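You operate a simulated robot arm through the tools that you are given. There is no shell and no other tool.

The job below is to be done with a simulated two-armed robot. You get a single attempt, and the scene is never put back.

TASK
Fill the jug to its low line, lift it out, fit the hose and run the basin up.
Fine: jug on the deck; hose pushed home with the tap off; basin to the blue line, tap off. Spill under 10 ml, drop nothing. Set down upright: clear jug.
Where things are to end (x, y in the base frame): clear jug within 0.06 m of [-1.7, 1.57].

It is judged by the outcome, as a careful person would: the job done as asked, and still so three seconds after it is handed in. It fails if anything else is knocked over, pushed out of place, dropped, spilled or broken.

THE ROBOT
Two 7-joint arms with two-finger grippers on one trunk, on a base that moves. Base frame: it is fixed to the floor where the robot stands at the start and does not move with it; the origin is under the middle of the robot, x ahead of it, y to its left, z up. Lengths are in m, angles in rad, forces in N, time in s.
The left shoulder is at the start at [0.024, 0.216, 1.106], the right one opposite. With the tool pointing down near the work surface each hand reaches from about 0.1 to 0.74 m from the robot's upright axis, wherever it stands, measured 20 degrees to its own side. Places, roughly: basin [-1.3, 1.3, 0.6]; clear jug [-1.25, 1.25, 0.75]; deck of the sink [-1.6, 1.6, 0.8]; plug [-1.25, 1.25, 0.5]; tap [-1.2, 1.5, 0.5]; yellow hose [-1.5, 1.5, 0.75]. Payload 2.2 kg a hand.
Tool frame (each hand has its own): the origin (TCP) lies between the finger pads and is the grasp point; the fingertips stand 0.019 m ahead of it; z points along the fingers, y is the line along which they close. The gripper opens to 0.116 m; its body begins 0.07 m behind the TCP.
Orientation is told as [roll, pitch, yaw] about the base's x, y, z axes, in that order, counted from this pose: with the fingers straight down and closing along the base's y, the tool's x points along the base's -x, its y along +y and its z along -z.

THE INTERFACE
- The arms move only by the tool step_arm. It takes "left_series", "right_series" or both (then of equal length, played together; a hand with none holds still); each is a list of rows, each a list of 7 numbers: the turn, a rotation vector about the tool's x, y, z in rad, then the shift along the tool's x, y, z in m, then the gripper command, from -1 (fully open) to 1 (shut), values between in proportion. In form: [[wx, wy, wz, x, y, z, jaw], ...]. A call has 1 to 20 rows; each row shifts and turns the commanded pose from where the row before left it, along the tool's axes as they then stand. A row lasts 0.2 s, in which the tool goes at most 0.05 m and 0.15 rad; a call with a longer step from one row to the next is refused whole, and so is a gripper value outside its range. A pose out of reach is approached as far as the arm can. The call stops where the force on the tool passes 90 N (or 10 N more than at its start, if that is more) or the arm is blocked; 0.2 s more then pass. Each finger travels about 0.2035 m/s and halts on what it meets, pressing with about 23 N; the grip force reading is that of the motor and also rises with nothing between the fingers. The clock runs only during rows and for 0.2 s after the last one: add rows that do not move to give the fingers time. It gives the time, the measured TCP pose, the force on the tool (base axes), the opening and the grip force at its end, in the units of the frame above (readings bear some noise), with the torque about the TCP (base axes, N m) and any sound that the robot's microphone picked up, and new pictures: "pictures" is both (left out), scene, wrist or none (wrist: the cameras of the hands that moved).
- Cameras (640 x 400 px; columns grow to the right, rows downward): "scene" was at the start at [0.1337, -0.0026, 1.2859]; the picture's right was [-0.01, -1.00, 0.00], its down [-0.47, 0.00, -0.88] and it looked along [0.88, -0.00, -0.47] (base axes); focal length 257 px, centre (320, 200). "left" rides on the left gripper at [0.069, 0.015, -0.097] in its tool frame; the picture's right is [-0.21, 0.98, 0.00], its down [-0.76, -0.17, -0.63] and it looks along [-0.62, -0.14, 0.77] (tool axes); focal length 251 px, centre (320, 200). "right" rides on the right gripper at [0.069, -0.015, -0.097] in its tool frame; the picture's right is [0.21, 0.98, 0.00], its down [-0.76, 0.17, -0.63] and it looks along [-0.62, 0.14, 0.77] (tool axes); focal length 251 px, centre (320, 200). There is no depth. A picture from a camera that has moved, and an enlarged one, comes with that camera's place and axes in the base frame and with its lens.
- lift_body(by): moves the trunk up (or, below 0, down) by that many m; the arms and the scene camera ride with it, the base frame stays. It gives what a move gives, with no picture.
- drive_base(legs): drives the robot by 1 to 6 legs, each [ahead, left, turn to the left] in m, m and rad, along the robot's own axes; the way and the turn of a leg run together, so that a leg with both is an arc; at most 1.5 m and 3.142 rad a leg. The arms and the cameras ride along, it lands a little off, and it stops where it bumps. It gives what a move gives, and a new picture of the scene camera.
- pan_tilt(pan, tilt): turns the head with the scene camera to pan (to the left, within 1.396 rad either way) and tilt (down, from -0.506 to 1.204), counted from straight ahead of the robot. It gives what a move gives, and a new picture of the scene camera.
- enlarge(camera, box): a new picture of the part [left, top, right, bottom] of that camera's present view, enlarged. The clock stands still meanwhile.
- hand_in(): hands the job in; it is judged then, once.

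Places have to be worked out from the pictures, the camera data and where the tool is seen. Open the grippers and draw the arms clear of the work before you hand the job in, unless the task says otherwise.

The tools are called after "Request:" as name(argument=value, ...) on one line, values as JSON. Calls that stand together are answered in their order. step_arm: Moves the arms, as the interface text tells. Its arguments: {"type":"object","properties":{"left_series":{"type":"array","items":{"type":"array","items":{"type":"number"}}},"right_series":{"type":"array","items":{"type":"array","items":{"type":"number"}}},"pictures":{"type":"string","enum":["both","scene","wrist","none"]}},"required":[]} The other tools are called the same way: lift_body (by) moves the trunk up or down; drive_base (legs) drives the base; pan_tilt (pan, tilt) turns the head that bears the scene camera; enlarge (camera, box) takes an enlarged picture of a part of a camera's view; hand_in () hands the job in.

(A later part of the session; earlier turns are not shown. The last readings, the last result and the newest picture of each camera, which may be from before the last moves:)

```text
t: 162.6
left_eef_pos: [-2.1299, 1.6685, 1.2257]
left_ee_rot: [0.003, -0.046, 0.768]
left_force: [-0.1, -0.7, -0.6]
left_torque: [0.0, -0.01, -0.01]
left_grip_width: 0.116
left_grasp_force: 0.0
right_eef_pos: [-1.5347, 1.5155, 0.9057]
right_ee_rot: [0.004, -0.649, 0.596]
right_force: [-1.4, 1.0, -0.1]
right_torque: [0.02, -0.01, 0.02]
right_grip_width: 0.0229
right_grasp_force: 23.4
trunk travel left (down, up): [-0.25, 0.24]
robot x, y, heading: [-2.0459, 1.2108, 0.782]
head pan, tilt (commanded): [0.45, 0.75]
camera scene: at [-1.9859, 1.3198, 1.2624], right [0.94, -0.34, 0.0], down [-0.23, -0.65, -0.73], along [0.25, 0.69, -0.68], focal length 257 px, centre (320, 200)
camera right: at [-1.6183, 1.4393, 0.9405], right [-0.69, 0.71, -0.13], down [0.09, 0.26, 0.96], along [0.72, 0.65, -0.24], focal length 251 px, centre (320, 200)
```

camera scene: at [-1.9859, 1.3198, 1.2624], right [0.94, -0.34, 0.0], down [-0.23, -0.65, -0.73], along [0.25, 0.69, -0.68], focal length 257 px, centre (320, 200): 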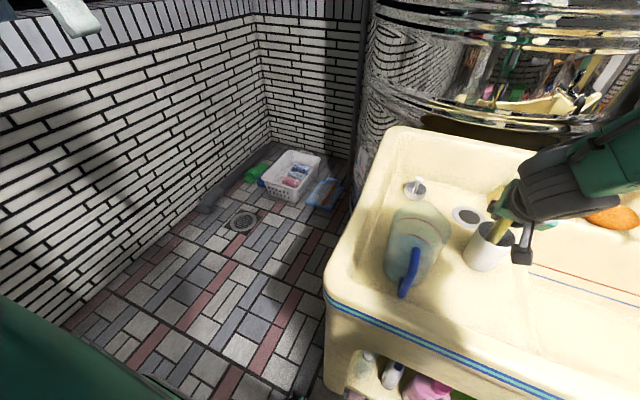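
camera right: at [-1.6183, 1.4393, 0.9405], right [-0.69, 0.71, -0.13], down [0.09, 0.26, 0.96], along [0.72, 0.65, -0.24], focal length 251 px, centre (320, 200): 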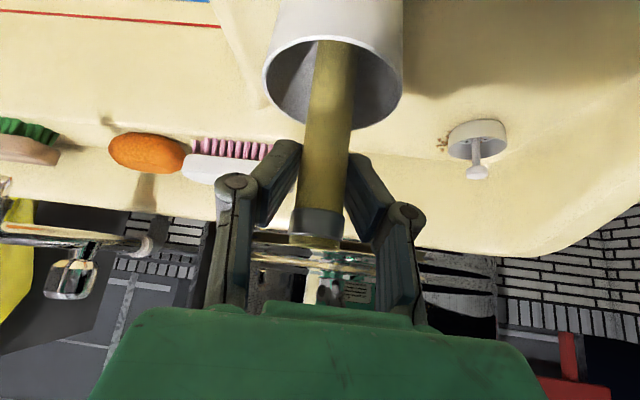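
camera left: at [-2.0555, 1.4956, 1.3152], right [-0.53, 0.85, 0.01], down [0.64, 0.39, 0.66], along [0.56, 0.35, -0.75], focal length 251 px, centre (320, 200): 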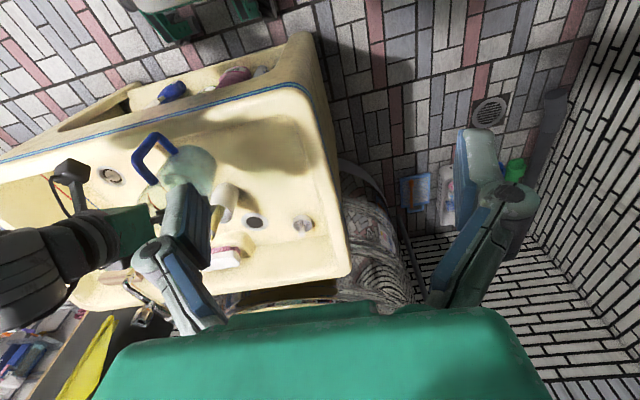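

The hose is gripped (0.023 m). I pull it slowly out along its own axis so as not to disturb the cup.

Request:
step_arm(right_series=[[0, 0, 0, -0.0081, 0, -0.0058, 0.7], [0, 0, 0, -0.0122, 0, -0.0087, 0.7], [0, 0, 0, -0.0163, 0, -0.0116, 0.7], [0, 0, 0, -0.0163, 0, -0.0116, 0.7], [0, 0, 0, -0.0163, 0, -0.0116, 0.7]], pictures="both")

```text
t: 163.8
left_eef_pos: [-2.1308, 1.6676, 1.2265]
left_ee_rot: [0.006, -0.045, 0.768]
left_force: [0.0, 0.1, -0.4]
left_torque: [0.03, 0.0, 0.0]
left_grip_width: 0.116
left_grasp_force: 0.0
right_eef_pos: [-1.514, 1.531, 0.9854]
right_ee_rot: [0.005, -0.651, 0.595]
right_force: [-0.3, -0.4, -0.2]
right_torque: [0.01, 0.0, 0.01]
right_grip_width: 0.0231
right_grasp_force: 23.1
trunk travel left (down, up): [-0.25, 0.24]
robot x, y, heading: [-2.0416, 1.2127, 0.776]
head pan, tilt (commanded): [0.45, 0.75]
camera scene: at [-1.9861, 1.3195, 1.2624], right [0.94, -0.34, 0.0], down [-0.23, -0.64, -0.73], along [0.25, 0.69, -0.68], focal length 257 px, centre (320, 200)
camera right: at [-1.5973, 1.4536, 1.021], right [-0.69, 0.71, -0.13], down [0.09, 0.26, 0.96], along [0.72, 0.66, -0.24], focal length 251 px, centre (320, 200)
```

scene: 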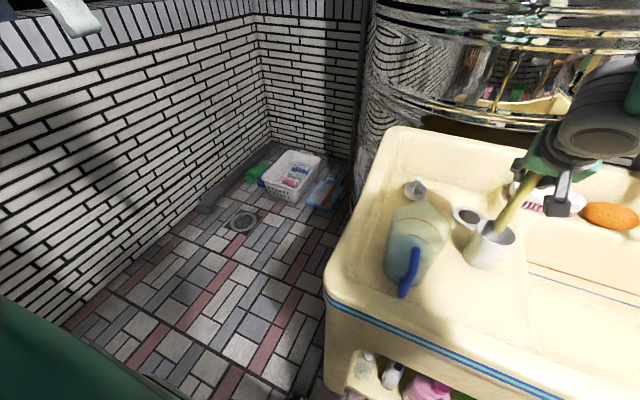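
right: 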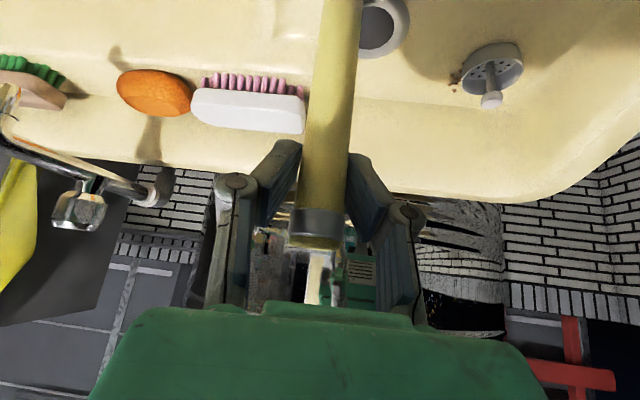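

The hose slides out while the cup stays. I pull on another 9 cm and check whether its lower end is free.

Request:
step_arm(right_series=[[0, 0, 0, -0.0163, 0, -0.0116, 0.7], [0, 0, 0, -0.0204, 0, -0.0145, 0.7], [0, 0, 0, -0.0204, 0, -0.0145, 0.7], [0, 0, 0, -0.0163, 0, -0.0116, 0.7], [0, 0, 0, 0, 0, 0, 0.7]], pictures="both")

```text
t: 165.0
left_eef_pos: [-2.1305, 1.669, 1.2269]
left_ee_rot: [0.004, -0.043, 0.768]
left_force: [0.2, -0.5, 0.0]
left_torque: [0.0, 0.01, -0.02]
left_grip_width: 0.1161
left_grasp_force: 0.1
right_eef_pos: [-1.4908, 1.546, 1.0718]
right_ee_rot: [0.005, -0.65, 0.595]
right_force: [0.2, -0.4, -0.6]
right_torque: [0.01, 0.0, -0.04]
right_grip_width: 0.0229
right_grasp_force: 22.9
trunk travel left (down, up): [-0.25, 0.24]
robot x, y, heading: [-2.0454, 1.2125, 0.778]
head pan, tilt (commanded): [0.45, 0.75]
camera scene: at [-1.9857, 1.3198, 1.2623], right [0.94, -0.34, 0.0], down [-0.23, -0.65, -0.73], along [0.25, 0.69, -0.69], focal length 257 px, centre (320, 200)
camera right: at [-1.5747, 1.4686, 1.1064], right [-0.69, 0.71, -0.13], down [0.09, 0.26, 0.96], along [0.72, 0.65, -0.24], focal length 251 px, centre (320, 200)
```

scene: 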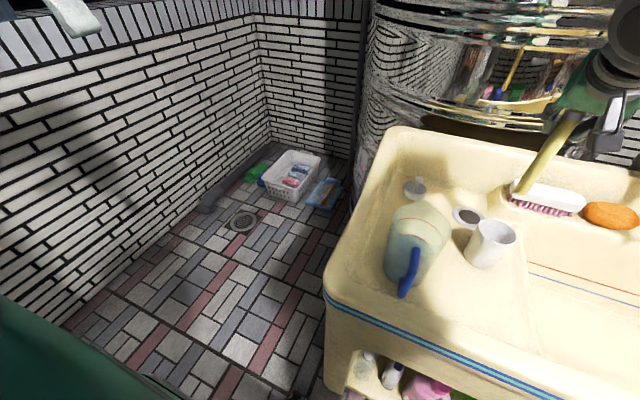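
right: 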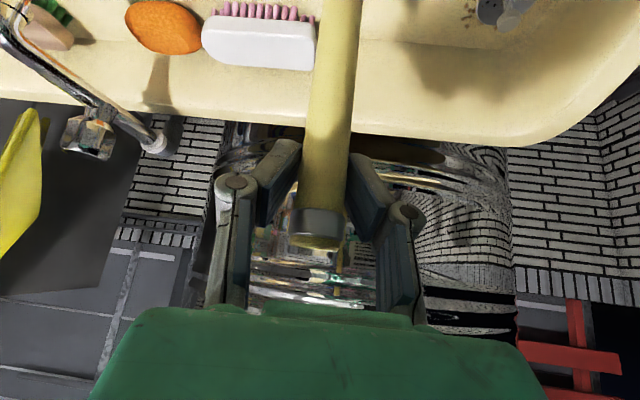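

The hose is free of the cup. I draw the hand back towards me, then slide the base right and a little forward to bring the tap in front of the right arm.

Request:
step_arm(right_series=[[0, 0, 0, 0.0294, -0.0068, -0.0223, 0.7], [0, 0, 0, 0.0294, -0.0068, -0.0223, 0.7], [0, 0, 0, 0.0294, -0.0068, -0.0223, 0.7], [0, 0, 0, 0.0294, -0.0068, -0.0223, 0.7], [0, 0, 0, 0, 0, 0, 0.7]], pictures="scene")

```text
t: 166.2
left_eef_pos: [-2.1273, 1.6677, 1.2271]
left_ee_rot: [0.008, -0.043, 0.769]
left_force: [0.6, -0.2, -0.3]
left_torque: [-0.03, 0.02, 0.0]
left_grip_width: 0.1163
left_grasp_force: 0.1
right_eef_pos: [-1.5952, 1.4352, 1.0696]
right_ee_rot: [0.009, -0.647, 0.594]
right_force: [0.3, 0.3, -0.7]
right_torque: [-0.02, -0.02, -0.02]
right_grip_width: 0.0225
right_grasp_force: 22.9
trunk travel left (down, up): [-0.25, 0.24]
robot x, y, heading: [-2.0417, 1.2078, 0.777]
head pan, tilt (commanded): [0.45, 0.75]
camera scene: at [-1.9824, 1.3161, 1.2625], right [0.94, -0.34, 0.0], down [-0.23, -0.64, -0.73], along [0.24, 0.69, -0.68], focal length 257 px, centre (320, 200)
```

scene: 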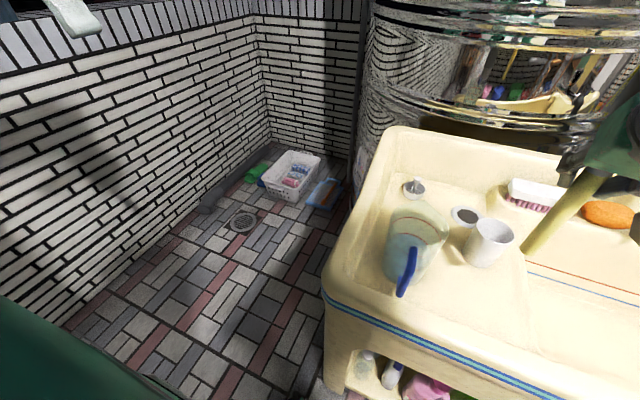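

The hose hangs clear of cup and jug. I slide the base 23 cm right and 2 cm forward.

Request:
drive_base(legs=[[0, -0.23, 0], [0.02, 0, 0]])

Request:
pan_tilt(pan=0.1, tilt=0.75)

```text
t: 168.3
left_eef_pos: [-1.9579, 1.5155, 1.2255]
left_ee_rot: [0.002, -0.047, 0.773]
left_force: [0.8, -0.1, 0.1]
left_torque: [0.01, -0.03, -0.01]
left_grip_width: 0.116
left_grasp_force: 0.1
right_eef_pos: [-1.4241, 1.2871, 1.0721]
right_ee_rot: [0.003, -0.652, 0.603]
right_force: [-0.2, -0.4, -0.4]
right_torque: [-0.01, 0.0, 0.0]
right_grip_width: 0.0228
right_grasp_force: 23.2
trunk travel left (down, up): [-0.25, 0.24]
robot x, y, heading: [-1.8615, 1.0618, 0.781]
head pan, tilt (commanded): [0.45, 0.75]
camera scene: at [-1.8161, 1.1701, 1.2626], right [0.94, -0.33, 0.01], down [-0.22, -0.65, -0.73], along [0.25, 0.69, -0.68], focal length 257 px, centre (320, 200)
```

scene: 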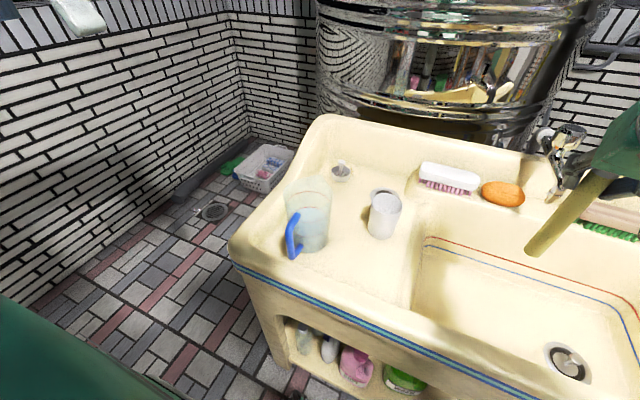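

```text
t: 169.2
left_eef_pos: [-1.9541, 1.5149, 1.2276]
left_ee_rot: [0.008, -0.045, 0.773]
left_force: [0.5, -0.7, 0.9]
left_torque: [-0.01, -0.01, 0.02]
left_grip_width: 0.1162
left_grasp_force: 0.0
right_eef_pos: [-1.4201, 1.2864, 1.071]
right_ee_rot: [0.008, -0.652, 0.599]
right_force: [0.0, 0.2, -0.7]
right_torque: [0.01, -0.01, 0.01]
right_grip_width: 0.0227
right_grasp_force: 23.1
trunk travel left (down, up): [-0.25, 0.24]
robot x, y, heading: [-1.8658, 1.0618, 0.783]
head pan, tilt (commanded): [0.099, 0.75]
camera scene: at [-1.7893, 1.1587, 1.2624], right [0.77, -0.64, 0.01], down [-0.43, -0.53, -0.73], along [0.47, 0.56, -0.68], focal length 257 px, centre (320, 200)
```

scene: 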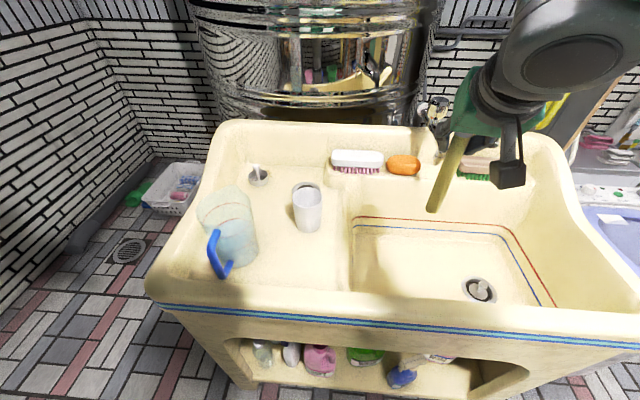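

The tap is now about 0.67 m ahead and 0.21 m to the right. I rotate the hand so that the hose hangs vertical, and bring it down behind and below the spout.

Request:
step_arm(right_series=[[0, -0.1, 0, 0, 0, 0, 0.7], [0, -0.1, 0, 0, 0, 0, 0.7], [0, -0.1, 0, 0, 0, 0, 0.7], [-0.0733, 0, -0.0522, 0, 0, 0, 0.7], [-0.0733, 0, -0.0522, 0, 0, 0, 0.7], [-0.029, 0, 0.0407, 0, 0, 0, 0.7], [0, 0, 0, 0, 0, 0, 0.7]], pictures="both")

```text
t: 170.8
left_eef_pos: [-1.9572, 1.5177, 1.2267]
left_ee_rot: [0.003, -0.047, 0.776]
left_force: [-0.3, 0.4, 0.1]
left_torque: [-0.02, -0.05, 0.02]
left_grip_width: 0.1159
left_grasp_force: 0.0
right_eef_pos: [-1.4254, 1.2902, 1.0729]
right_ee_rot: [0.088, -0.951, 0.714]
right_force: [0.2, 0.4, -0.7]
right_torque: [-0.05, -0.04, -0.03]
right_grip_width: 0.0227
right_grasp_force: 23.0
trunk travel left (down, up): [-0.25, 0.24]
robot x, y, heading: [-1.8635, 1.0589, 0.778]
head pan, tilt (commanded): [0.099, 0.75]
camera scene: at [-1.7906, 1.1595, 1.2624], right [0.77, -0.64, 0.01], down [-0.43, -0.53, -0.73], along [0.47, 0.56, -0.68], focal length 257 px, centre (320, 200)
camera right: at [-1.4974, 1.1953, 1.0716], right [-0.78, 0.61, -0.12], down [-0.14, 0.03, 0.99], along [0.61, 0.79, 0.06], focal length 251 px, centre (320, 200)
```

scene: 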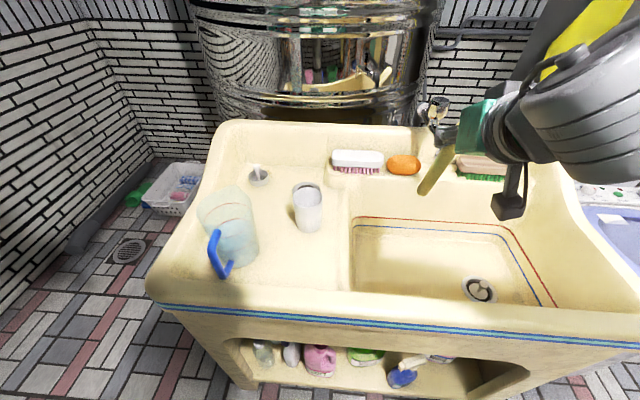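
right: 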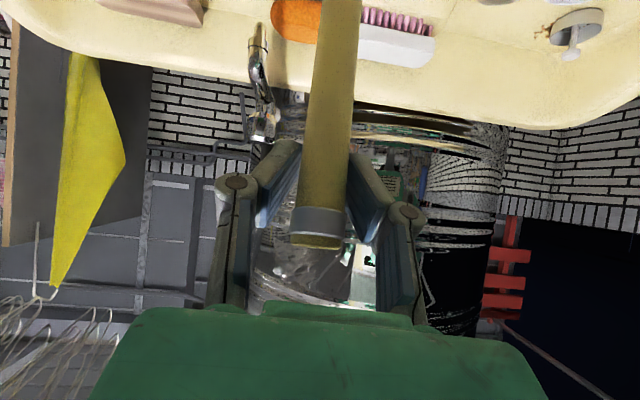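

The hose should now be vertical; I check it in an enlarged view.

Request:
enlarge(camera="scene", box=[390, 90, 550, 230])

Request:
enlarge(camera="right", box=[220, 0, 420, 260])

```text
2.86 times, centred on (470, 160) of scene
camera zoom: at [-1.7906, 1.1595, 1.2624], right [0.77, -0.64, 0.01], down [-0.43, -0.53, -0.73], along [0.47, 0.56, -0.68], focal length 736 px, centre (-109, 314)
```

zoom: 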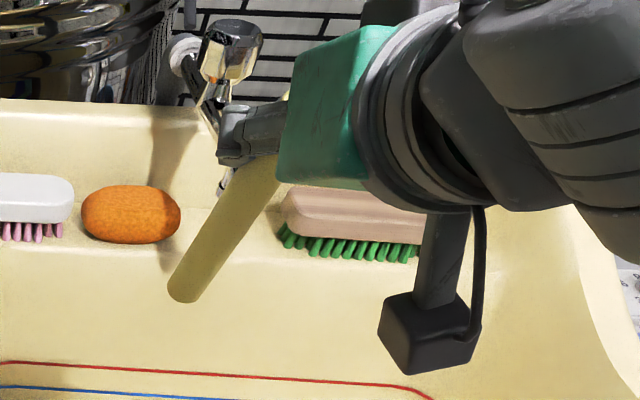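

```text
1.54 times, centred on (320, 130) of right
camera zoom: at [-1.4974, 1.1953, 1.0716], right [-0.78, 0.61, -0.12], down [-0.14, 0.03, 0.99], along [0.61, 0.79, 0.06], focal length 387 px, centre (320, 308)
```

zoom: 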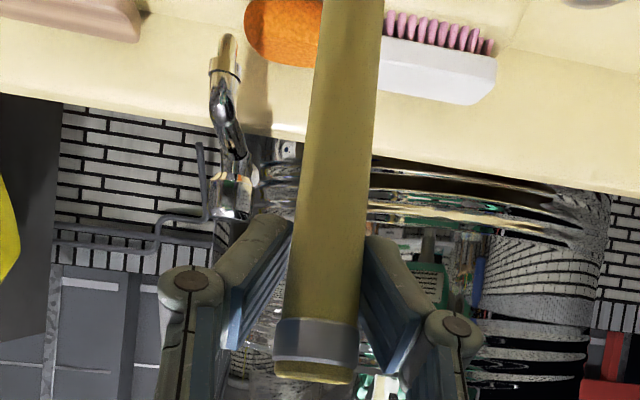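

The hose seems to lean with its lower end away from me, so my angle estimate was off. I zoom closer to measure its taper in the wrist view.

Request:
enlarge(camera="right", box=[270, 0, 390, 75])

Request:
enlarge(camera="right", box=[260, 175, 380, 250])

Request:
enlarge(camera="left", box=[0, 0, 640, 400])

```text
5.33 times, centred on (330, 38) of right
camera zoom: at [-1.4974, 1.1953, 1.0716], right [-0.78, 0.61, -0.12], down [-0.14, 0.03, 0.99], along [0.61, 0.79, 0.06], focal length 1341 px, centre (267, 1067)
```

zoom: 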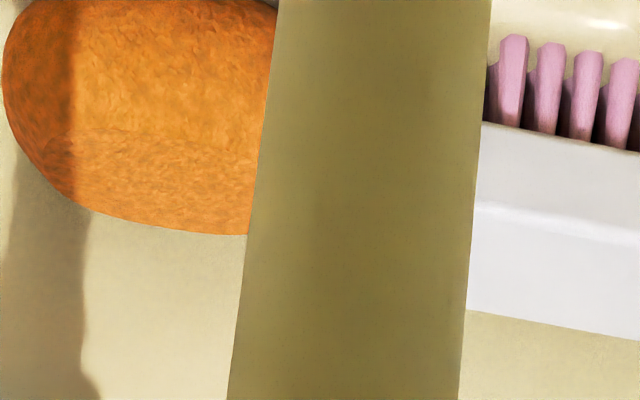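

```text
5.33 times, centred on (320, 212) of right
camera zoom: at [-1.4974, 1.1953, 1.0716], right [-0.78, 0.61, -0.12], down [-0.14, 0.03, 0.99], along [0.61, 0.79, 0.06], focal length 1341 px, centre (320, 133)
```

zoom: 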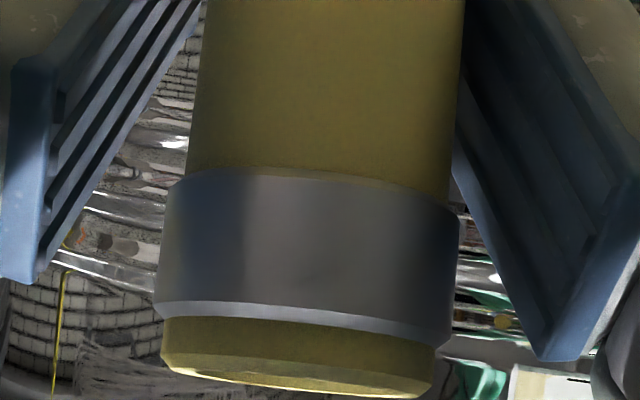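

```text
1.00 times, centred on (320, 200) of left (not enlarged: the box is as wide or as high as the picture)
camera zoom: at [-2.0222, 1.4771, 1.3194], right [-0.53, 0.85, 0.01], down [0.64, 0.39, 0.67], along [0.56, 0.36, -0.75], focal length 251 px, centre (320, 200)
```

zoom: 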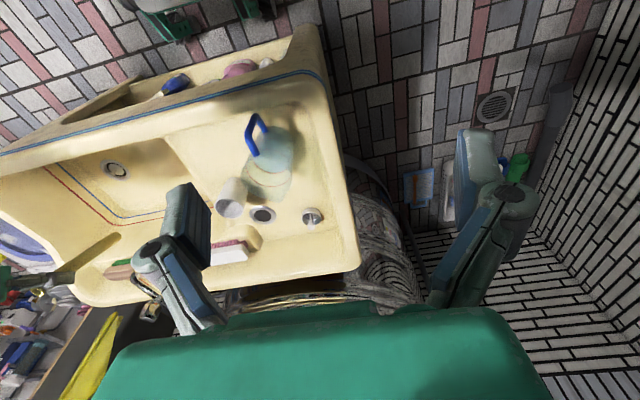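

From the taper I find the hose makes 36° with the tool axis, so it is vertical when the hand tilts about 37°. I turn the hand back to that.

Request:
step_arm(right_series=[[0.0046, 0.0977, -0.0097, 0, 0, 0, 0.7], [0.0046, 0.0977, -0.0097, 0, 0, 0, 0.7], [0.0046, 0.0977, -0.0097, 0, 0, 0, 0.7], [0, 0, 0, 0, 0, 0, 0.7]], pictures="both")

Request:
enlarge(camera="scene", box=[390, 90, 550, 230])

```text
t: 171.8
left_eef_pos: [-1.954, 1.5145, 1.227]
left_ee_rot: [0.007, -0.046, 0.772]
left_force: [-0.9, 0.1, 0.8]
left_torque: [-0.01, 0.0, 0.01]
left_grip_width: 0.1161
left_grasp_force: 0.1
right_eef_pos: [-1.4204, 1.2868, 1.0723]
right_ee_rot: [0.033, -0.66, 0.775]
right_force: [-0.4, 0.0, -1.4]
right_torque: [-0.01, -0.03, -0.04]
right_grip_width: 0.0227
right_grasp_force: 22.8
trunk travel left (down, up): [-0.25, 0.24]
robot x, y, heading: [-1.8642, 1.0625, 0.782]
head pan, tilt (commanded): [0.099, 0.75]
camera scene: at [-1.7891, 1.1583, 1.2624], right [0.77, -0.64, 0.01], down [-0.43, -0.53, -0.73], along [0.47, 0.56, -0.68], focal length 257 px, centre (320, 200)
camera right: at [-1.4877, 1.1937, 1.1053], right [-0.82, 0.56, -0.11], down [0.05, 0.25, 0.97], along [0.57, 0.79, -0.23], focal length 251 px, centre (320, 200)
```

scene: 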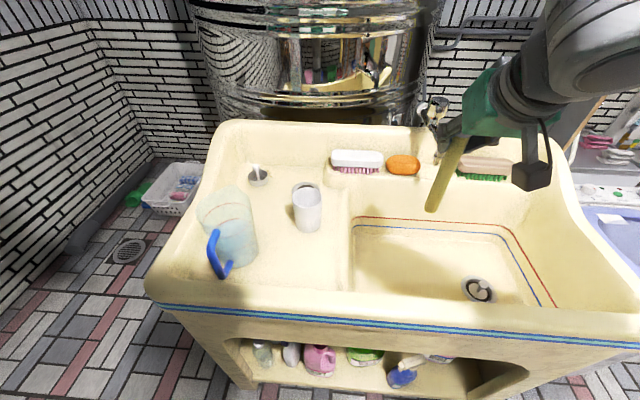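
right: 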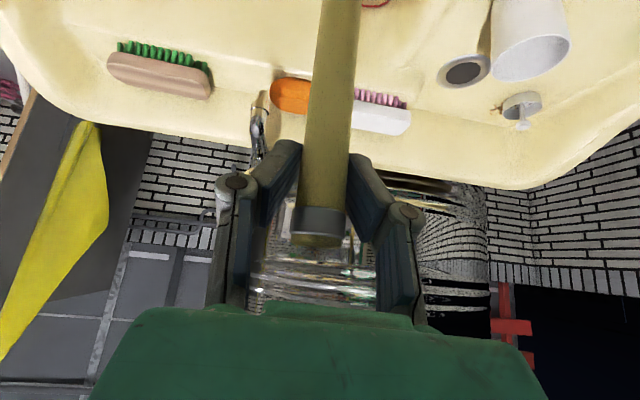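

```text
2.86 times, centred on (470, 160) of scene
camera zoom: at [-1.7891, 1.1583, 1.2624], right [0.77, -0.64, 0.01], down [-0.43, -0.53, -0.73], along [0.47, 0.56, -0.68], focal length 736 px, centre (-109, 314)
```

zoom: 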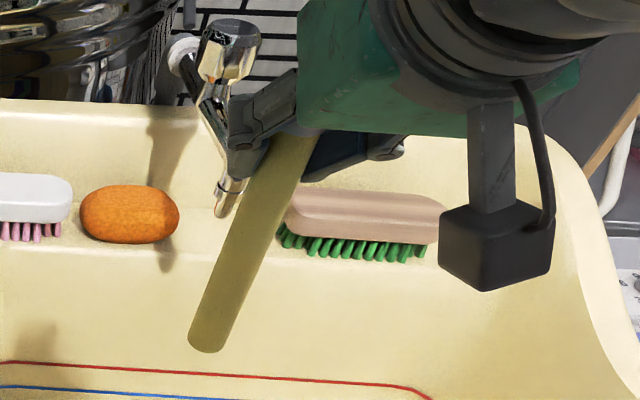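

Now the hose is truly vertical: its direction matches the vertical vanishing line exactly, and its lower end is 14 cm below the grip. I bring it down behind and below the spout.

Request:
step_arm(right_series=[[0, 0, 0, 0.0085, -0.0099, 0.0354, 0.7], [0, 0, 0, 0.0085, -0.0099, 0.0354, 0.7], [0, 0, 0, 0.0085, -0.0099, 0.0354, 0.7], [0, 0, 0, 0.0085, -0.0099, 0.0354, 0.7], [0, 0, 0, 0.0085, -0.0099, 0.0354, 0.7], [0, 0, 0, 0.0085, -0.0099, 0.0354, 0.7], [0, 0, 0, 0.0085, -0.0096, 0.0357, 0.7], [0, 0, 0, 0, 0, 0, 0.7]], pictures="both")

```text
t: 173.6
left_eef_pos: [-1.9447, 1.5037, 1.2306]
left_ee_rot: [0.019, -0.048, 0.77]
left_force: [-0.1, -0.3, 0.7]
left_torque: [0.02, 0.02, -0.02]
left_grip_width: 0.1164
left_grasp_force: 0.1
right_eef_pos: [-1.2954, 1.3108, 0.837]
right_ee_rot: [0.043, -0.658, 0.766]
right_force: [0.3, -0.1, -0.5]
right_torque: [0.04, 0.0, 0.04]
right_grip_width: 0.0227
right_grasp_force: 22.7
trunk travel left (down, up): [-0.25, 0.24]
robot x, y, heading: [-1.8587, 1.0602, 0.784]
head pan, tilt (commanded): [0.099, 0.75]
camera scene: at [-1.7783, 1.148, 1.2626], right [0.77, -0.64, 0.0], down [-0.44, -0.53, -0.73], along [0.46, 0.56, -0.68], focal length 257 px, centre (320, 200)
camera right: at [-1.3631, 1.2174, 0.8694], right [-0.82, 0.57, -0.1], down [0.05, 0.24, 0.97], along [0.57, 0.79, -0.23], focal length 251 px, centre (320, 200)
```

scene: 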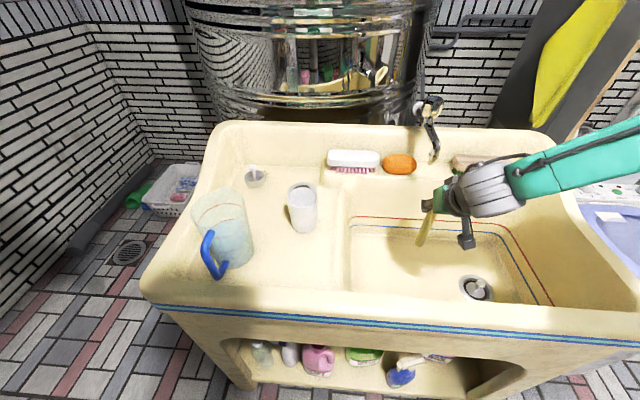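
right: 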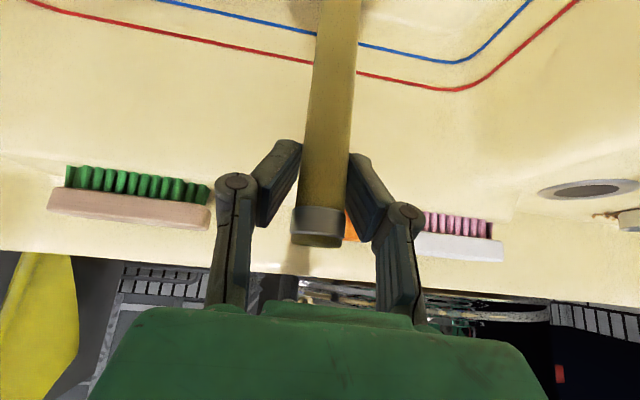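

The hose is behind and below the spout. I enlarge both views to align it precisely with the nozzle.

Request:
enlarge(camera="right", box=[220, 180, 420, 320])

Request:
enlarge(camera="scene", box=[390, 90, 490, 250])

```text
2.86 times, centred on (320, 250) of right
camera zoom: at [-1.3631, 1.2174, 0.8694], right [-0.82, 0.57, -0.1], down [0.05, 0.24, 0.97], along [0.57, 0.79, -0.23], focal length 718 px, centre (320, 57)
```

zoom: 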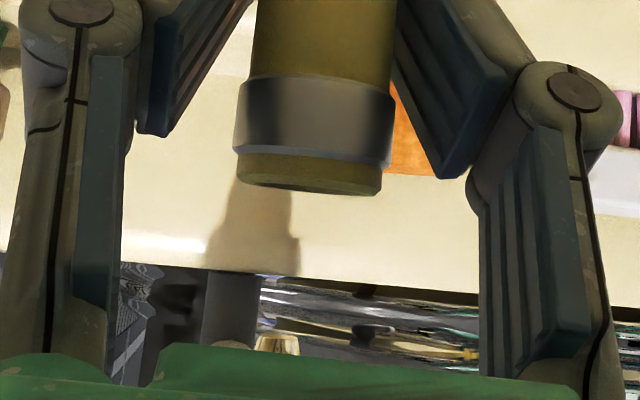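

```text
2.50 times, centred on (440, 170) of scene
camera zoom: at [-1.7783, 1.148, 1.2626], right [0.77, -0.64, 0.0], down [-0.44, -0.53, -0.73], along [0.46, 0.56, -0.68], focal length 644 px, centre (20, 275)
```

zoom: 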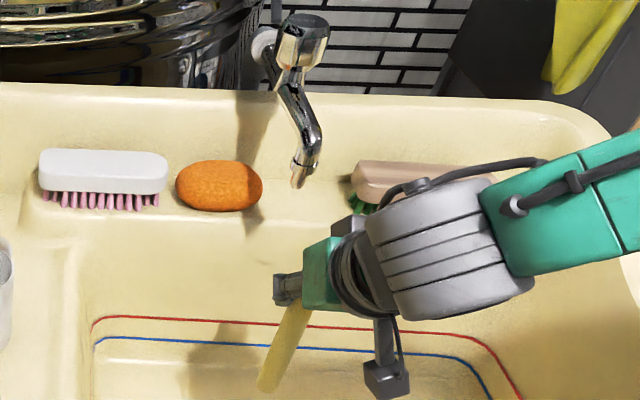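

The nozzle tip shows just beyond the hose end, about 14 mm to the left and some 9 cm ahead, 6.4 cm above the grip. I move 4 cm forward and 11 mm left and measure it again.

Request:
step_arm(right_series=[[0, 0, 0, -0.0105, 0.0037, 0.0082, 0.7], [0, 0, 0, -0.0105, 0.0037, 0.0082, 0.7], [0, 0, 0, -0.0106, 0.0036, 0.0081, 0.7], [0, 0, 0, 0, 0, 0, 0.7]], pictures="none")

Request:
enlarge(camera="right", box=[220, 180, 420, 320])

Request:
enlarge(camera="scene", box=[390, 90, 490, 250])

```text
t: 174.6
left_eef_pos: [-1.9472, 1.5071, 1.2295]
left_ee_rot: [0.017, -0.049, 0.773]
left_force: [0.3, -0.8, 0.7]
left_torque: [-0.02, 0.0, -0.01]
left_grip_width: 0.116
left_grasp_force: 0.0
right_eef_pos: [-1.2764, 1.3483, 0.8365]
right_ee_rot: [0.041, -0.659, 0.77]
right_force: [-0.2, 0.4, 0.8]
right_torque: [-0.04, 0.0, -0.02]
right_grip_width: 0.0227
right_grasp_force: 22.9
trunk travel left (down, up): [-0.25, 0.24]
robot x, y, heading: [-1.8642, 1.0581, 0.781]
head pan, tilt (commanded): [0.099, 0.75]
```

```text
2.86 times, centred on (320, 250) of right
camera zoom: at [-1.3439, 1.2554, 0.8696], right [-0.82, 0.57, -0.1], down [0.05, 0.25, 0.97], along [0.57, 0.79, -0.23], focal length 718 px, centre (320, 57)
```

zoom: 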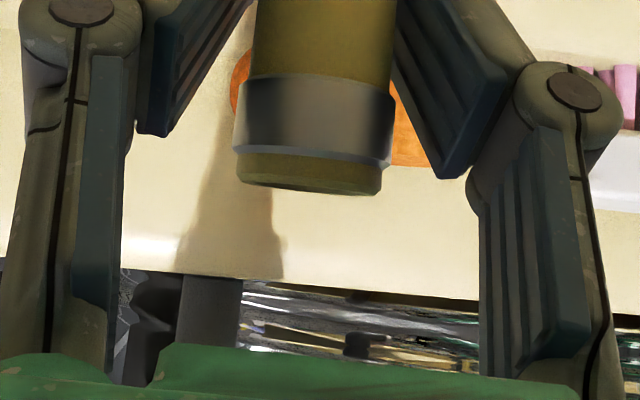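

```text
2.50 times, centred on (440, 170) of scene
camera zoom: at [-1.7778, 1.1486, 1.2625], right [0.77, -0.64, 0.0], down [-0.44, -0.53, -0.73], along [0.46, 0.56, -0.68], focal length 644 px, centre (20, 275)
```

zoom: 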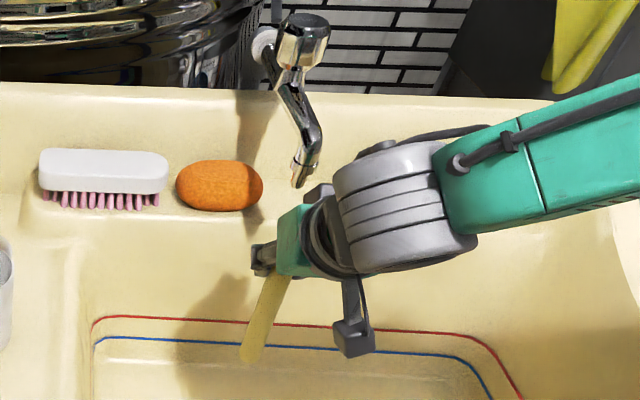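

The nozzle is hidden behind the palm now. I use the head camera: the visible part of the hose defines its axis, which I compare with the nozzle tip.

Request:
enlarge(camera="scene", box=[410, 125, 470, 245])

Request:
enlarge(camera="scene", box=[420, 130, 460, 180])

```text
3.33 times, centred on (440, 185) of scene
camera zoom: at [-1.7778, 1.1486, 1.2625], right [0.77, -0.64, 0.0], down [-0.44, -0.53, -0.73], along [0.46, 0.56, -0.68], focal length 858 px, centre (-80, 250)
```

zoom: 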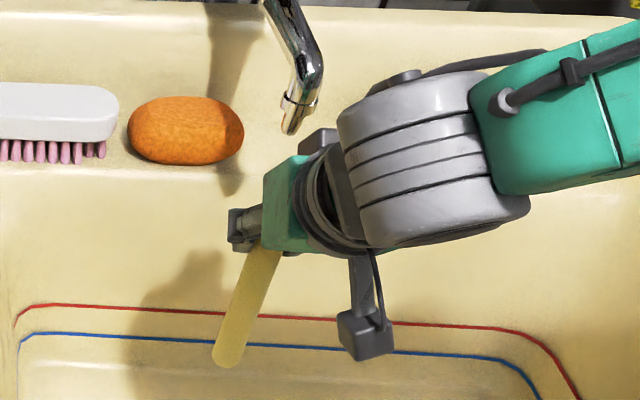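

```text
8.00 times, centred on (440, 155) of scene
camera zoom: at [-1.7778, 1.1486, 1.2625], right [0.77, -0.64, 0.0], down [-0.44, -0.53, -0.73], along [0.46, 0.56, -0.68], focal length 2060 px, centre (-640, 560)
```

zoom: 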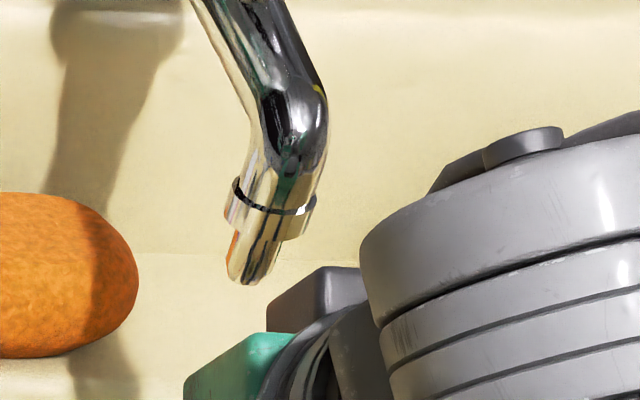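

To fit the hose precisely I want a side view of the nozzle. I bring the left hand, turned to the right, over the basin's left part at a safe height to use its camera.

Request:
step_arm(left_series=[[0, 0, 0.124, 0, 0, 0, -1], [0, 0, 0.124, 0, 0, 0, -1], [0, 0, 0.124, 0, 0, 0, -1], [0, 0, 0.124, 0, 0, 0, -1], [0, 0, 0.124, 0, 0, 0, -1], [0, 0, 0, -0.0448, -0.0173, 0.0045, -1], [0, 0, 0, -0.0448, -0.0173, 0.0045, -1], [0, 0, 0, -0.0448, -0.0173, 0.0045, -1], [0, 0, 0, -0.0448, -0.0173, 0.0045, -1], [0, 0, 0, -0.0448, -0.0173, 0.0045, -1], [0, 0, 0, -0.0448, -0.0173, 0.0045, -1], [0, 0, 0, 0, 0, 0, -1]], right_series=[[0, 0, 0, 0, 0, 0, 0.7], [0, 0, 0, 0, 0, 0, 0.7], [0, 0, 0, 0, 0, 0, 0.7], [0, 0, 0, 0, 0, 0, 0.7], [0, 0, 0, 0, 0, 0, 0.7], [0, 0, 0, 0, 0, 0, 0.7], [0, 0, 0, 0, 0, 0, 0.7], [0, 0, 0, 0, 0, 0, 0.7], [0, 0, 0, 0, 0, 0, 0.7], [0, 0, 0, 0, 0, 0, 0.7], [0, 0, 0, 0, 0, 0, 0.7], [0, 0, 0, 0, 0, 0, 0.7]], pictures="both")

```text
t: 177.2
left_eef_pos: [-1.6668, 1.447, 1.2065]
left_ee_rot: [0.041, -0.03, 0.152]
left_force: [-0.4, 0.1, -0.3]
left_torque: [0.02, -0.02, -0.02]
left_grip_width: 0.116
left_grasp_force: 0.0
right_eef_pos: [-1.2776, 1.348, 0.8361]
right_ee_rot: [0.041, -0.658, 0.77]
right_force: [0.0, 0.7, 0.7]
right_torque: [-0.04, 0.01, -0.02]
right_grip_width: 0.0227
right_grasp_force: 23.1
trunk travel left (down, up): [-0.25, 0.24]
robot x, y, heading: [-1.8646, 1.0614, 0.785]
head pan, tilt (commanded): [0.099, 0.75]
camera scene: at [-1.7769, 1.1481, 1.2625], right [0.77, -0.64, 0.0], down [-0.44, -0.53, -0.73], along [0.46, 0.56, -0.68], focal length 257 px, centre (320, 200)
camera right: at [-1.3447, 1.2554, 0.87], right [-0.82, 0.57, -0.1], down [0.05, 0.24, 0.97], along [0.57, 0.79, -0.23], focal length 251 px, centre (320, 200)
camera left: at [-1.7412, 1.4468, 1.3025], right [0.06, 1.0, 0.04], down [0.76, -0.08, 0.65], along [0.65, -0.01, -0.76], focal length 251 px, centre (320, 200)
```

scene: 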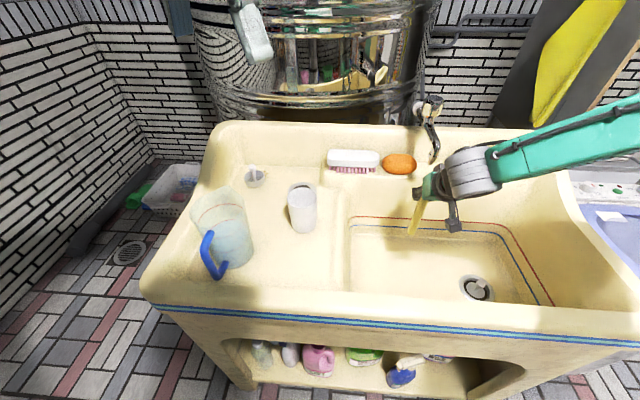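
right: 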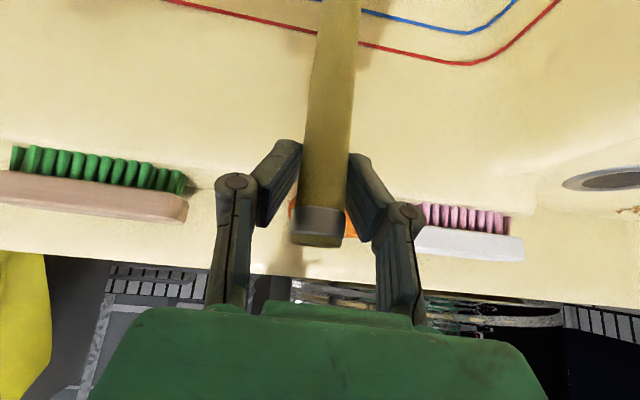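
left: 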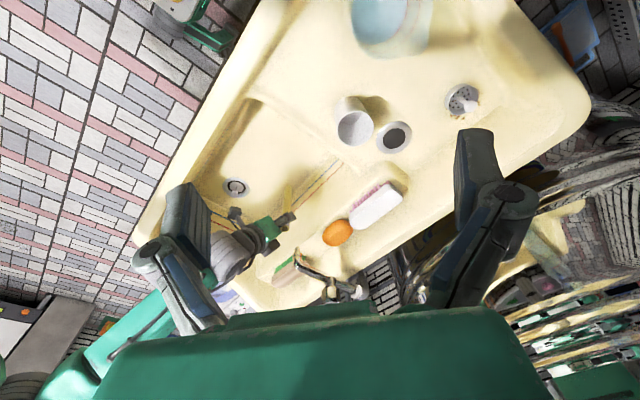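

The left camera now sees the tap and the right hand with the hose side by side. I enlarge that region.

Request:
enlarge(camera="left", box=[250, 190, 370, 310])

Request:
enlarge(camera="left", box=[265, 200, 325, 275])

```text
3.33 times, centred on (310, 250) of left
camera zoom: at [-1.7412, 1.4468, 1.3025], right [0.06, 1.0, 0.04], down [0.76, -0.08, 0.65], along [0.65, -0.01, -0.76], focal length 838 px, centre (353, 33)
```

zoom: 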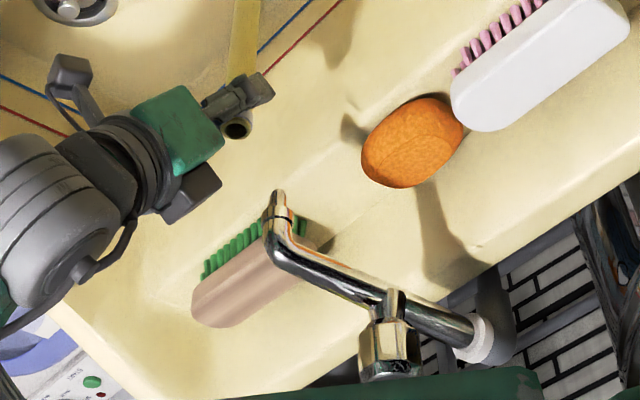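

```text
5.33 times, centred on (295, 238) of left
camera zoom: at [-1.7412, 1.4468, 1.3025], right [0.06, 1.0, 0.04], down [0.76, -0.08, 0.65], along [0.65, -0.01, -0.76], focal length 1341 px, centre (453, 0)
```

zoom: 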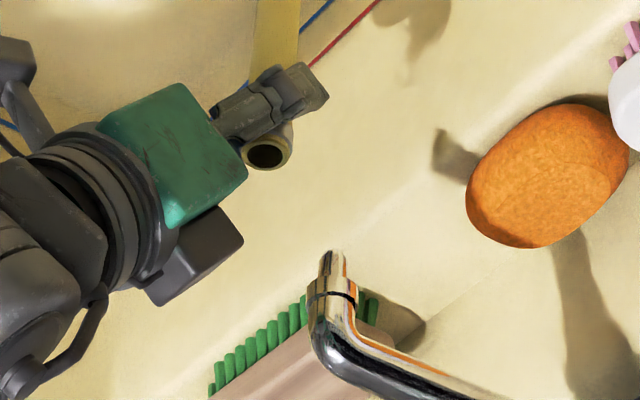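

The side view settles it: nozzle tip at [-1.239, 1.373, 0.895], hose mouth at [-1.277, 1.346, 0.863]; so the hose must go 46 mm forward and 7 mm to the right before pushing up. I move it under the nozzle.

Request:
step_arm(right_series=[[0, 0, 0, -0.0091, -0.0021, 0.007, 0.7], [0, 0, 0, -0.0136, -0.0031, 0.0104, 0.7], [0, 0, 0, -0.0136, -0.003, 0.0104, 0.7], [0, 0, 0, 0, 0, 0, 0.7]], pictures="none")

Request:
enlarge(camera="left", box=[275, 215, 325, 275])

Request:
enlarge(camera="scene", box=[410, 130, 470, 240])

```text
t: 178.2
left_eef_pos: [-1.6707, 1.4503, 1.2071]
left_ee_rot: [0.037, -0.031, 0.154]
left_force: [-0.3, -0.6, -0.5]
left_torque: [0.04, 0.01, 0.0]
left_grip_width: 0.1161
left_grasp_force: 0.1
right_eef_pos: [-1.241, 1.3761, 0.8379]
right_ee_rot: [0.037, -0.658, 0.772]
right_force: [0.3, -0.7, -1.2]
right_torque: [-0.04, 0.0, -0.01]
right_grip_width: 0.0229
right_grasp_force: 23.2
trunk travel left (down, up): [-0.25, 0.24]
robot x, y, heading: [-1.863, 1.0611, 0.783]
head pan, tilt (commanded): [0.099, 0.75]
```

```text
6.67 times, centred on (300, 245) of left
camera zoom: at [-1.7439, 1.45, 1.3018], right [0.06, 1.0, 0.04], down [0.76, -0.07, 0.65], along [0.65, -0.01, -0.76], focal length 1676 px, centre (453, -100)
```

zoom: 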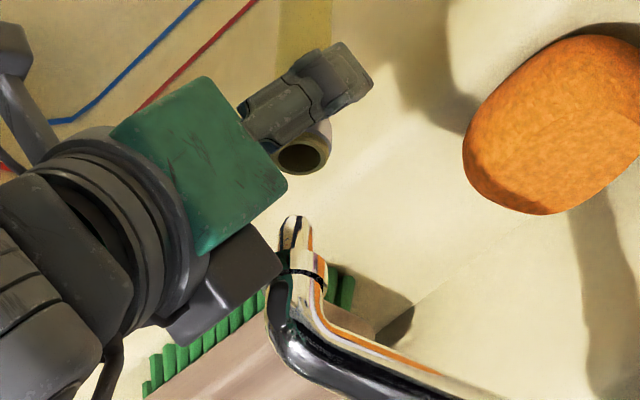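

```text
3.64 times, centred on (440, 185) of scene
camera zoom: at [-1.7799, 1.152, 1.2624], right [0.77, -0.64, 0.0], down [-0.44, -0.53, -0.73], along [0.46, 0.56, -0.68], focal length 936 px, centre (-116, 254)
```

zoom: 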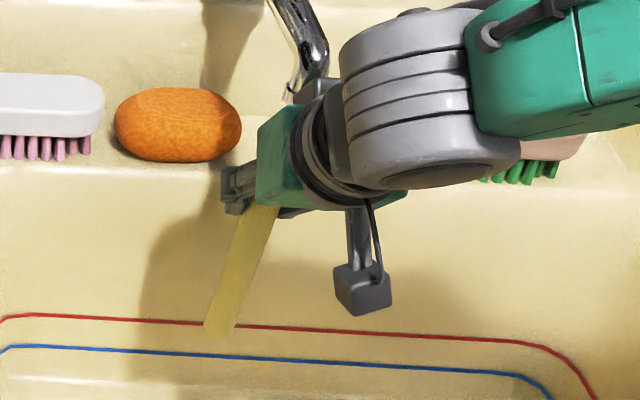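

The hose mouth is within about 3 mm of the nozzle axis. I correct that and raise it in small steps, watching the force.

Request:
step_arm(right_series=[[0, 0, 0, -0.0016, -0.003, 0.0012, 0.7], [0, 0, 0, -0.0061, 0.0003, -0.0079, 0.7], [0, 0, 0, -0.0061, 0.0003, -0.0079, 0.7], [0, 0, 0, 0, 0, 0, 0.7]], pictures="none")

Request:
enlarge(camera="left", box=[275, 215, 325, 275])

```text
t: 179.2
left_eef_pos: [-1.6679, 1.4494, 1.2062]
left_ee_rot: [0.039, -0.029, 0.153]
left_force: [0.5, -0.2, -0.6]
left_torque: [-0.03, 0.01, -0.02]
left_grip_width: 0.1161
left_grasp_force: 0.1
right_eef_pos: [-1.2356, 1.3769, 0.8566]
right_ee_rot: [0.039, -0.66, 0.771]
right_force: [-0.7, -0.5, -0.2]
right_torque: [0.02, -0.02, 0.0]
right_grip_width: 0.0228
right_grasp_force: 23.2
trunk travel left (down, up): [-0.25, 0.24]
robot x, y, heading: [-1.8613, 1.0624, 0.781]
head pan, tilt (commanded): [0.099, 0.75]
```

```text
6.67 times, centred on (300, 245) of left
camera zoom: at [-1.7428, 1.4498, 1.3017], right [0.06, 1.0, 0.04], down [0.76, -0.08, 0.65], along [0.65, -0.01, -0.76], focal length 1676 px, centre (453, -100)
```

zoom: 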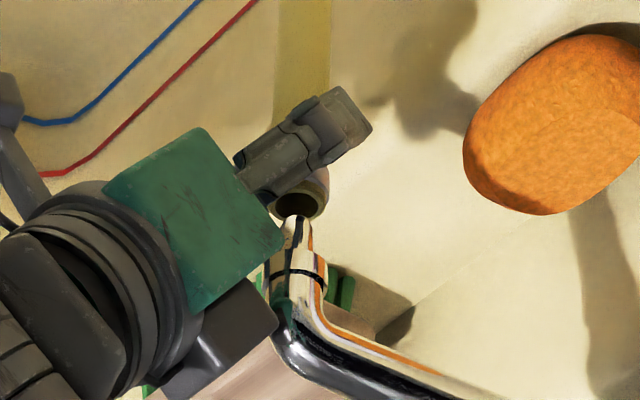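

The mouth is right under the nozzle tip but now about 4 mm too far forward. I correct back 4 mm and 3 mm left and raise another centimetre.

Request:
step_arm(right_series=[[0, 0, 0, 0.0032, 0.003, -0.0025, 0.7], [0, 0, 0, 0, 0, 0, 0.7]], pictures="none")

Request:
enlarge(camera="left", box=[285, 230, 315, 265])

```text
t: 179.8
left_eef_pos: [-1.6675, 1.4498, 1.2057]
left_ee_rot: [0.036, -0.03, 0.155]
left_force: [-0.8, -0.3, 0.4]
left_torque: [-0.03, 0.01, -0.01]
left_grip_width: 0.1159
left_grasp_force: 0.0
right_eef_pos: [-1.2411, 1.3751, 0.8566]
right_ee_rot: [0.037, -0.658, 0.77]
right_force: [-0.1, -0.4, 0.1]
right_torque: [0.01, -0.01, -0.01]
right_grip_width: 0.0227
right_grasp_force: 23.2
trunk travel left (down, up): [-0.25, 0.24]
robot x, y, heading: [-1.8652, 1.0596, 0.784]
head pan, tilt (commanded): [0.099, 0.75]
```

```text
11.43 times, centred on (300, 248) of left
camera zoom: at [-1.743, 1.4497, 1.3018], right [0.06, 1.0, 0.04], down [0.76, -0.08, 0.65], along [0.65, -0.01, -0.76], focal length 2874 px, centre (549, -343)
```

zoom: 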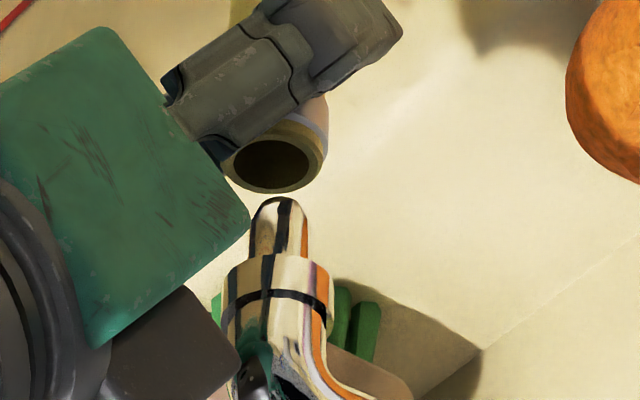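

Mouth and nozzle are within 2 mm. I add the small correction and go up 8 mm.

Request:
step_arm(right_series=[[0, 0, 0, -0.0016, 0.001, 0.0012, 0.7], [0, 0, 0, -0.0049, 0, -0.0063, 0.7], [0, 0, 0, 0, 0, 0, 0.7]], pictures="none")

Request:
enlarge(camera="left", box=[285, 230, 315, 265])

```text
t: 180.6
left_eef_pos: [-1.6685, 1.4497, 1.207]
left_ee_rot: [0.037, -0.03, 0.154]
left_force: [-0.4, -0.1, -0.1]
left_torque: [-0.01, 0.05, -0.02]
left_grip_width: 0.1162
left_grasp_force: 0.1
right_eef_pos: [-1.2402, 1.3778, 0.8651]
right_ee_rot: [0.037, -0.658, 0.77]
right_force: [0.4, 1.1, 0.3]
right_torque: [0.0, -0.01, 0.02]
right_grip_width: 0.0227
right_grasp_force: 23.4
trunk travel left (down, up): [-0.25, 0.24]
robot x, y, heading: [-1.8631, 1.0599, 0.785]
head pan, tilt (commanded): [0.099, 0.75]
```

```text
11.43 times, centred on (300, 248) of left
camera zoom: at [-1.7428, 1.4498, 1.3017], right [0.06, 1.0, 0.04], down [0.76, -0.07, 0.65], along [0.65, -0.01, -0.76], focal length 2874 px, centre (549, -343)
```

zoom: 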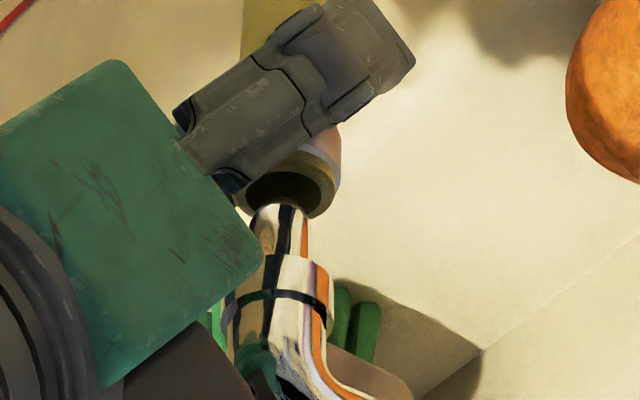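

The nozzle tip is at the mouth now, offset under 3 mm. I correct 1.5 mm to the right and push up another centimetre.

Request:
step_arm(right_series=[[0, 0, 0, -0.0005, -0.0016, 0.0004, 0.7], [0, 0, 0, -0.0031, 0, -0.0039, 0.7], [0, 0, 0, -0.0031, 0, -0.0039, 0.7], [0, 0, 0, 0, 0, 0, 0.7]], pictures="none")

Request:
enlarge(camera="left", box=[285, 230, 315, 265])

```text
t: 181.6
left_eef_pos: [-1.6701, 1.4501, 1.2074]
left_ee_rot: [0.036, -0.029, 0.154]
left_force: [0.8, 0.2, -0.2]
left_torque: [-0.02, 0.0, 0.01]
left_grip_width: 0.1159
left_grasp_force: 0.0
right_eef_pos: [-1.2403, 1.3756, 0.8745]
right_ee_rot: [0.039, -0.656, 0.772]
right_force: [-3.9, -1.0, -5.2]
right_torque: [0.01, -0.2, -0.01]
right_grip_width: 0.0226
right_grasp_force: 22.6
trunk travel left (down, up): [-0.25, 0.24]
robot x, y, heading: [-1.864, 1.0568, 0.776]
head pan, tilt (commanded): [0.099, 0.75]
```

```text
11.43 times, centred on (300, 248) of left
camera zoom: at [-1.7432, 1.4498, 1.3017], right [0.06, 1.0, 0.04], down [0.76, -0.07, 0.65], along [0.65, -0.01, -0.76], focal length 2874 px, centre (549, -343)
```

zoom: 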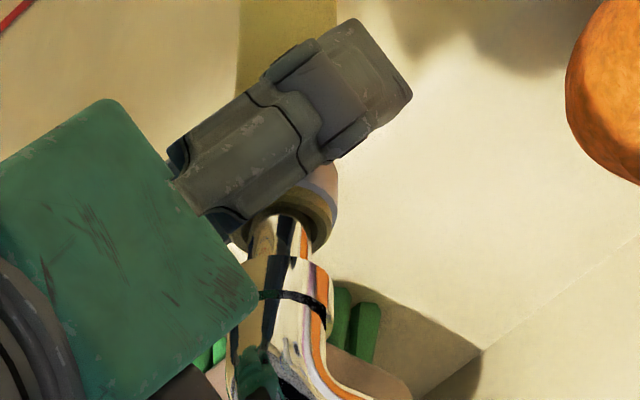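

The hose meets a light resistance (5 N down, 4 N back), with the nozzle entering the mouth. I ease 2 mm back and push up further.

Request:
step_arm(right_series=[[0, 0, 0, 0.0016, 0, -0.0012, 0.7], [0, 0, 0, -0.0025, 0, -0.0032, 0.7], [0, 0, 0, -0.0025, 0, -0.0032, 0.7], [0, 0, 0, 0, 0, 0, 0.7]], pictures="none")

Request:
enlarge(camera="left", box=[285, 230, 315, 265])

```text
t: 182.6
left_eef_pos: [-1.6699, 1.4484, 1.2076]
left_ee_rot: [0.036, -0.032, 0.154]
left_force: [0.2, -0.8, -1.0]
left_torque: [0.01, 0.0, 0.01]
left_grip_width: 0.1161
left_grasp_force: 0.1
right_eef_pos: [-1.2412, 1.3763, 0.885]
right_ee_rot: [0.039, -0.663, 0.769]
right_force: [-1.9, 0.3, 4.3]
right_torque: [-0.07, 0.17, 0.01]
right_grip_width: 0.0225
right_grasp_force: 23.0
trunk travel left (down, up): [-0.25, 0.24]
robot x, y, heading: [-1.8613, 1.0615, 0.776]
head pan, tilt (commanded): [0.099, 0.75]
```

```text
11.43 times, centred on (300, 248) of left
camera zoom: at [-1.7443, 1.4495, 1.3022], right [0.06, 1.0, 0.04], down [0.76, -0.08, 0.65], along [0.65, -0.01, -0.76], focal length 2874 px, centre (549, -343)
```

zoom: 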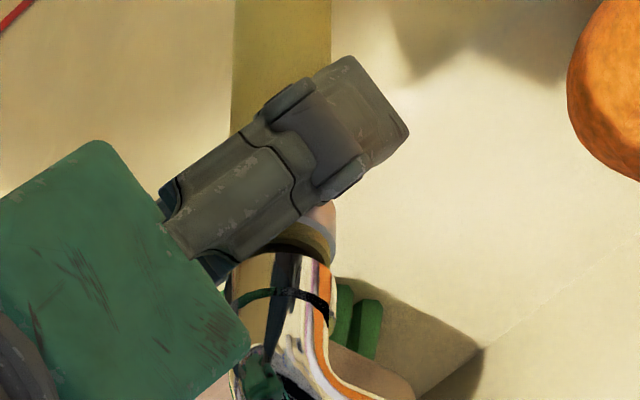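

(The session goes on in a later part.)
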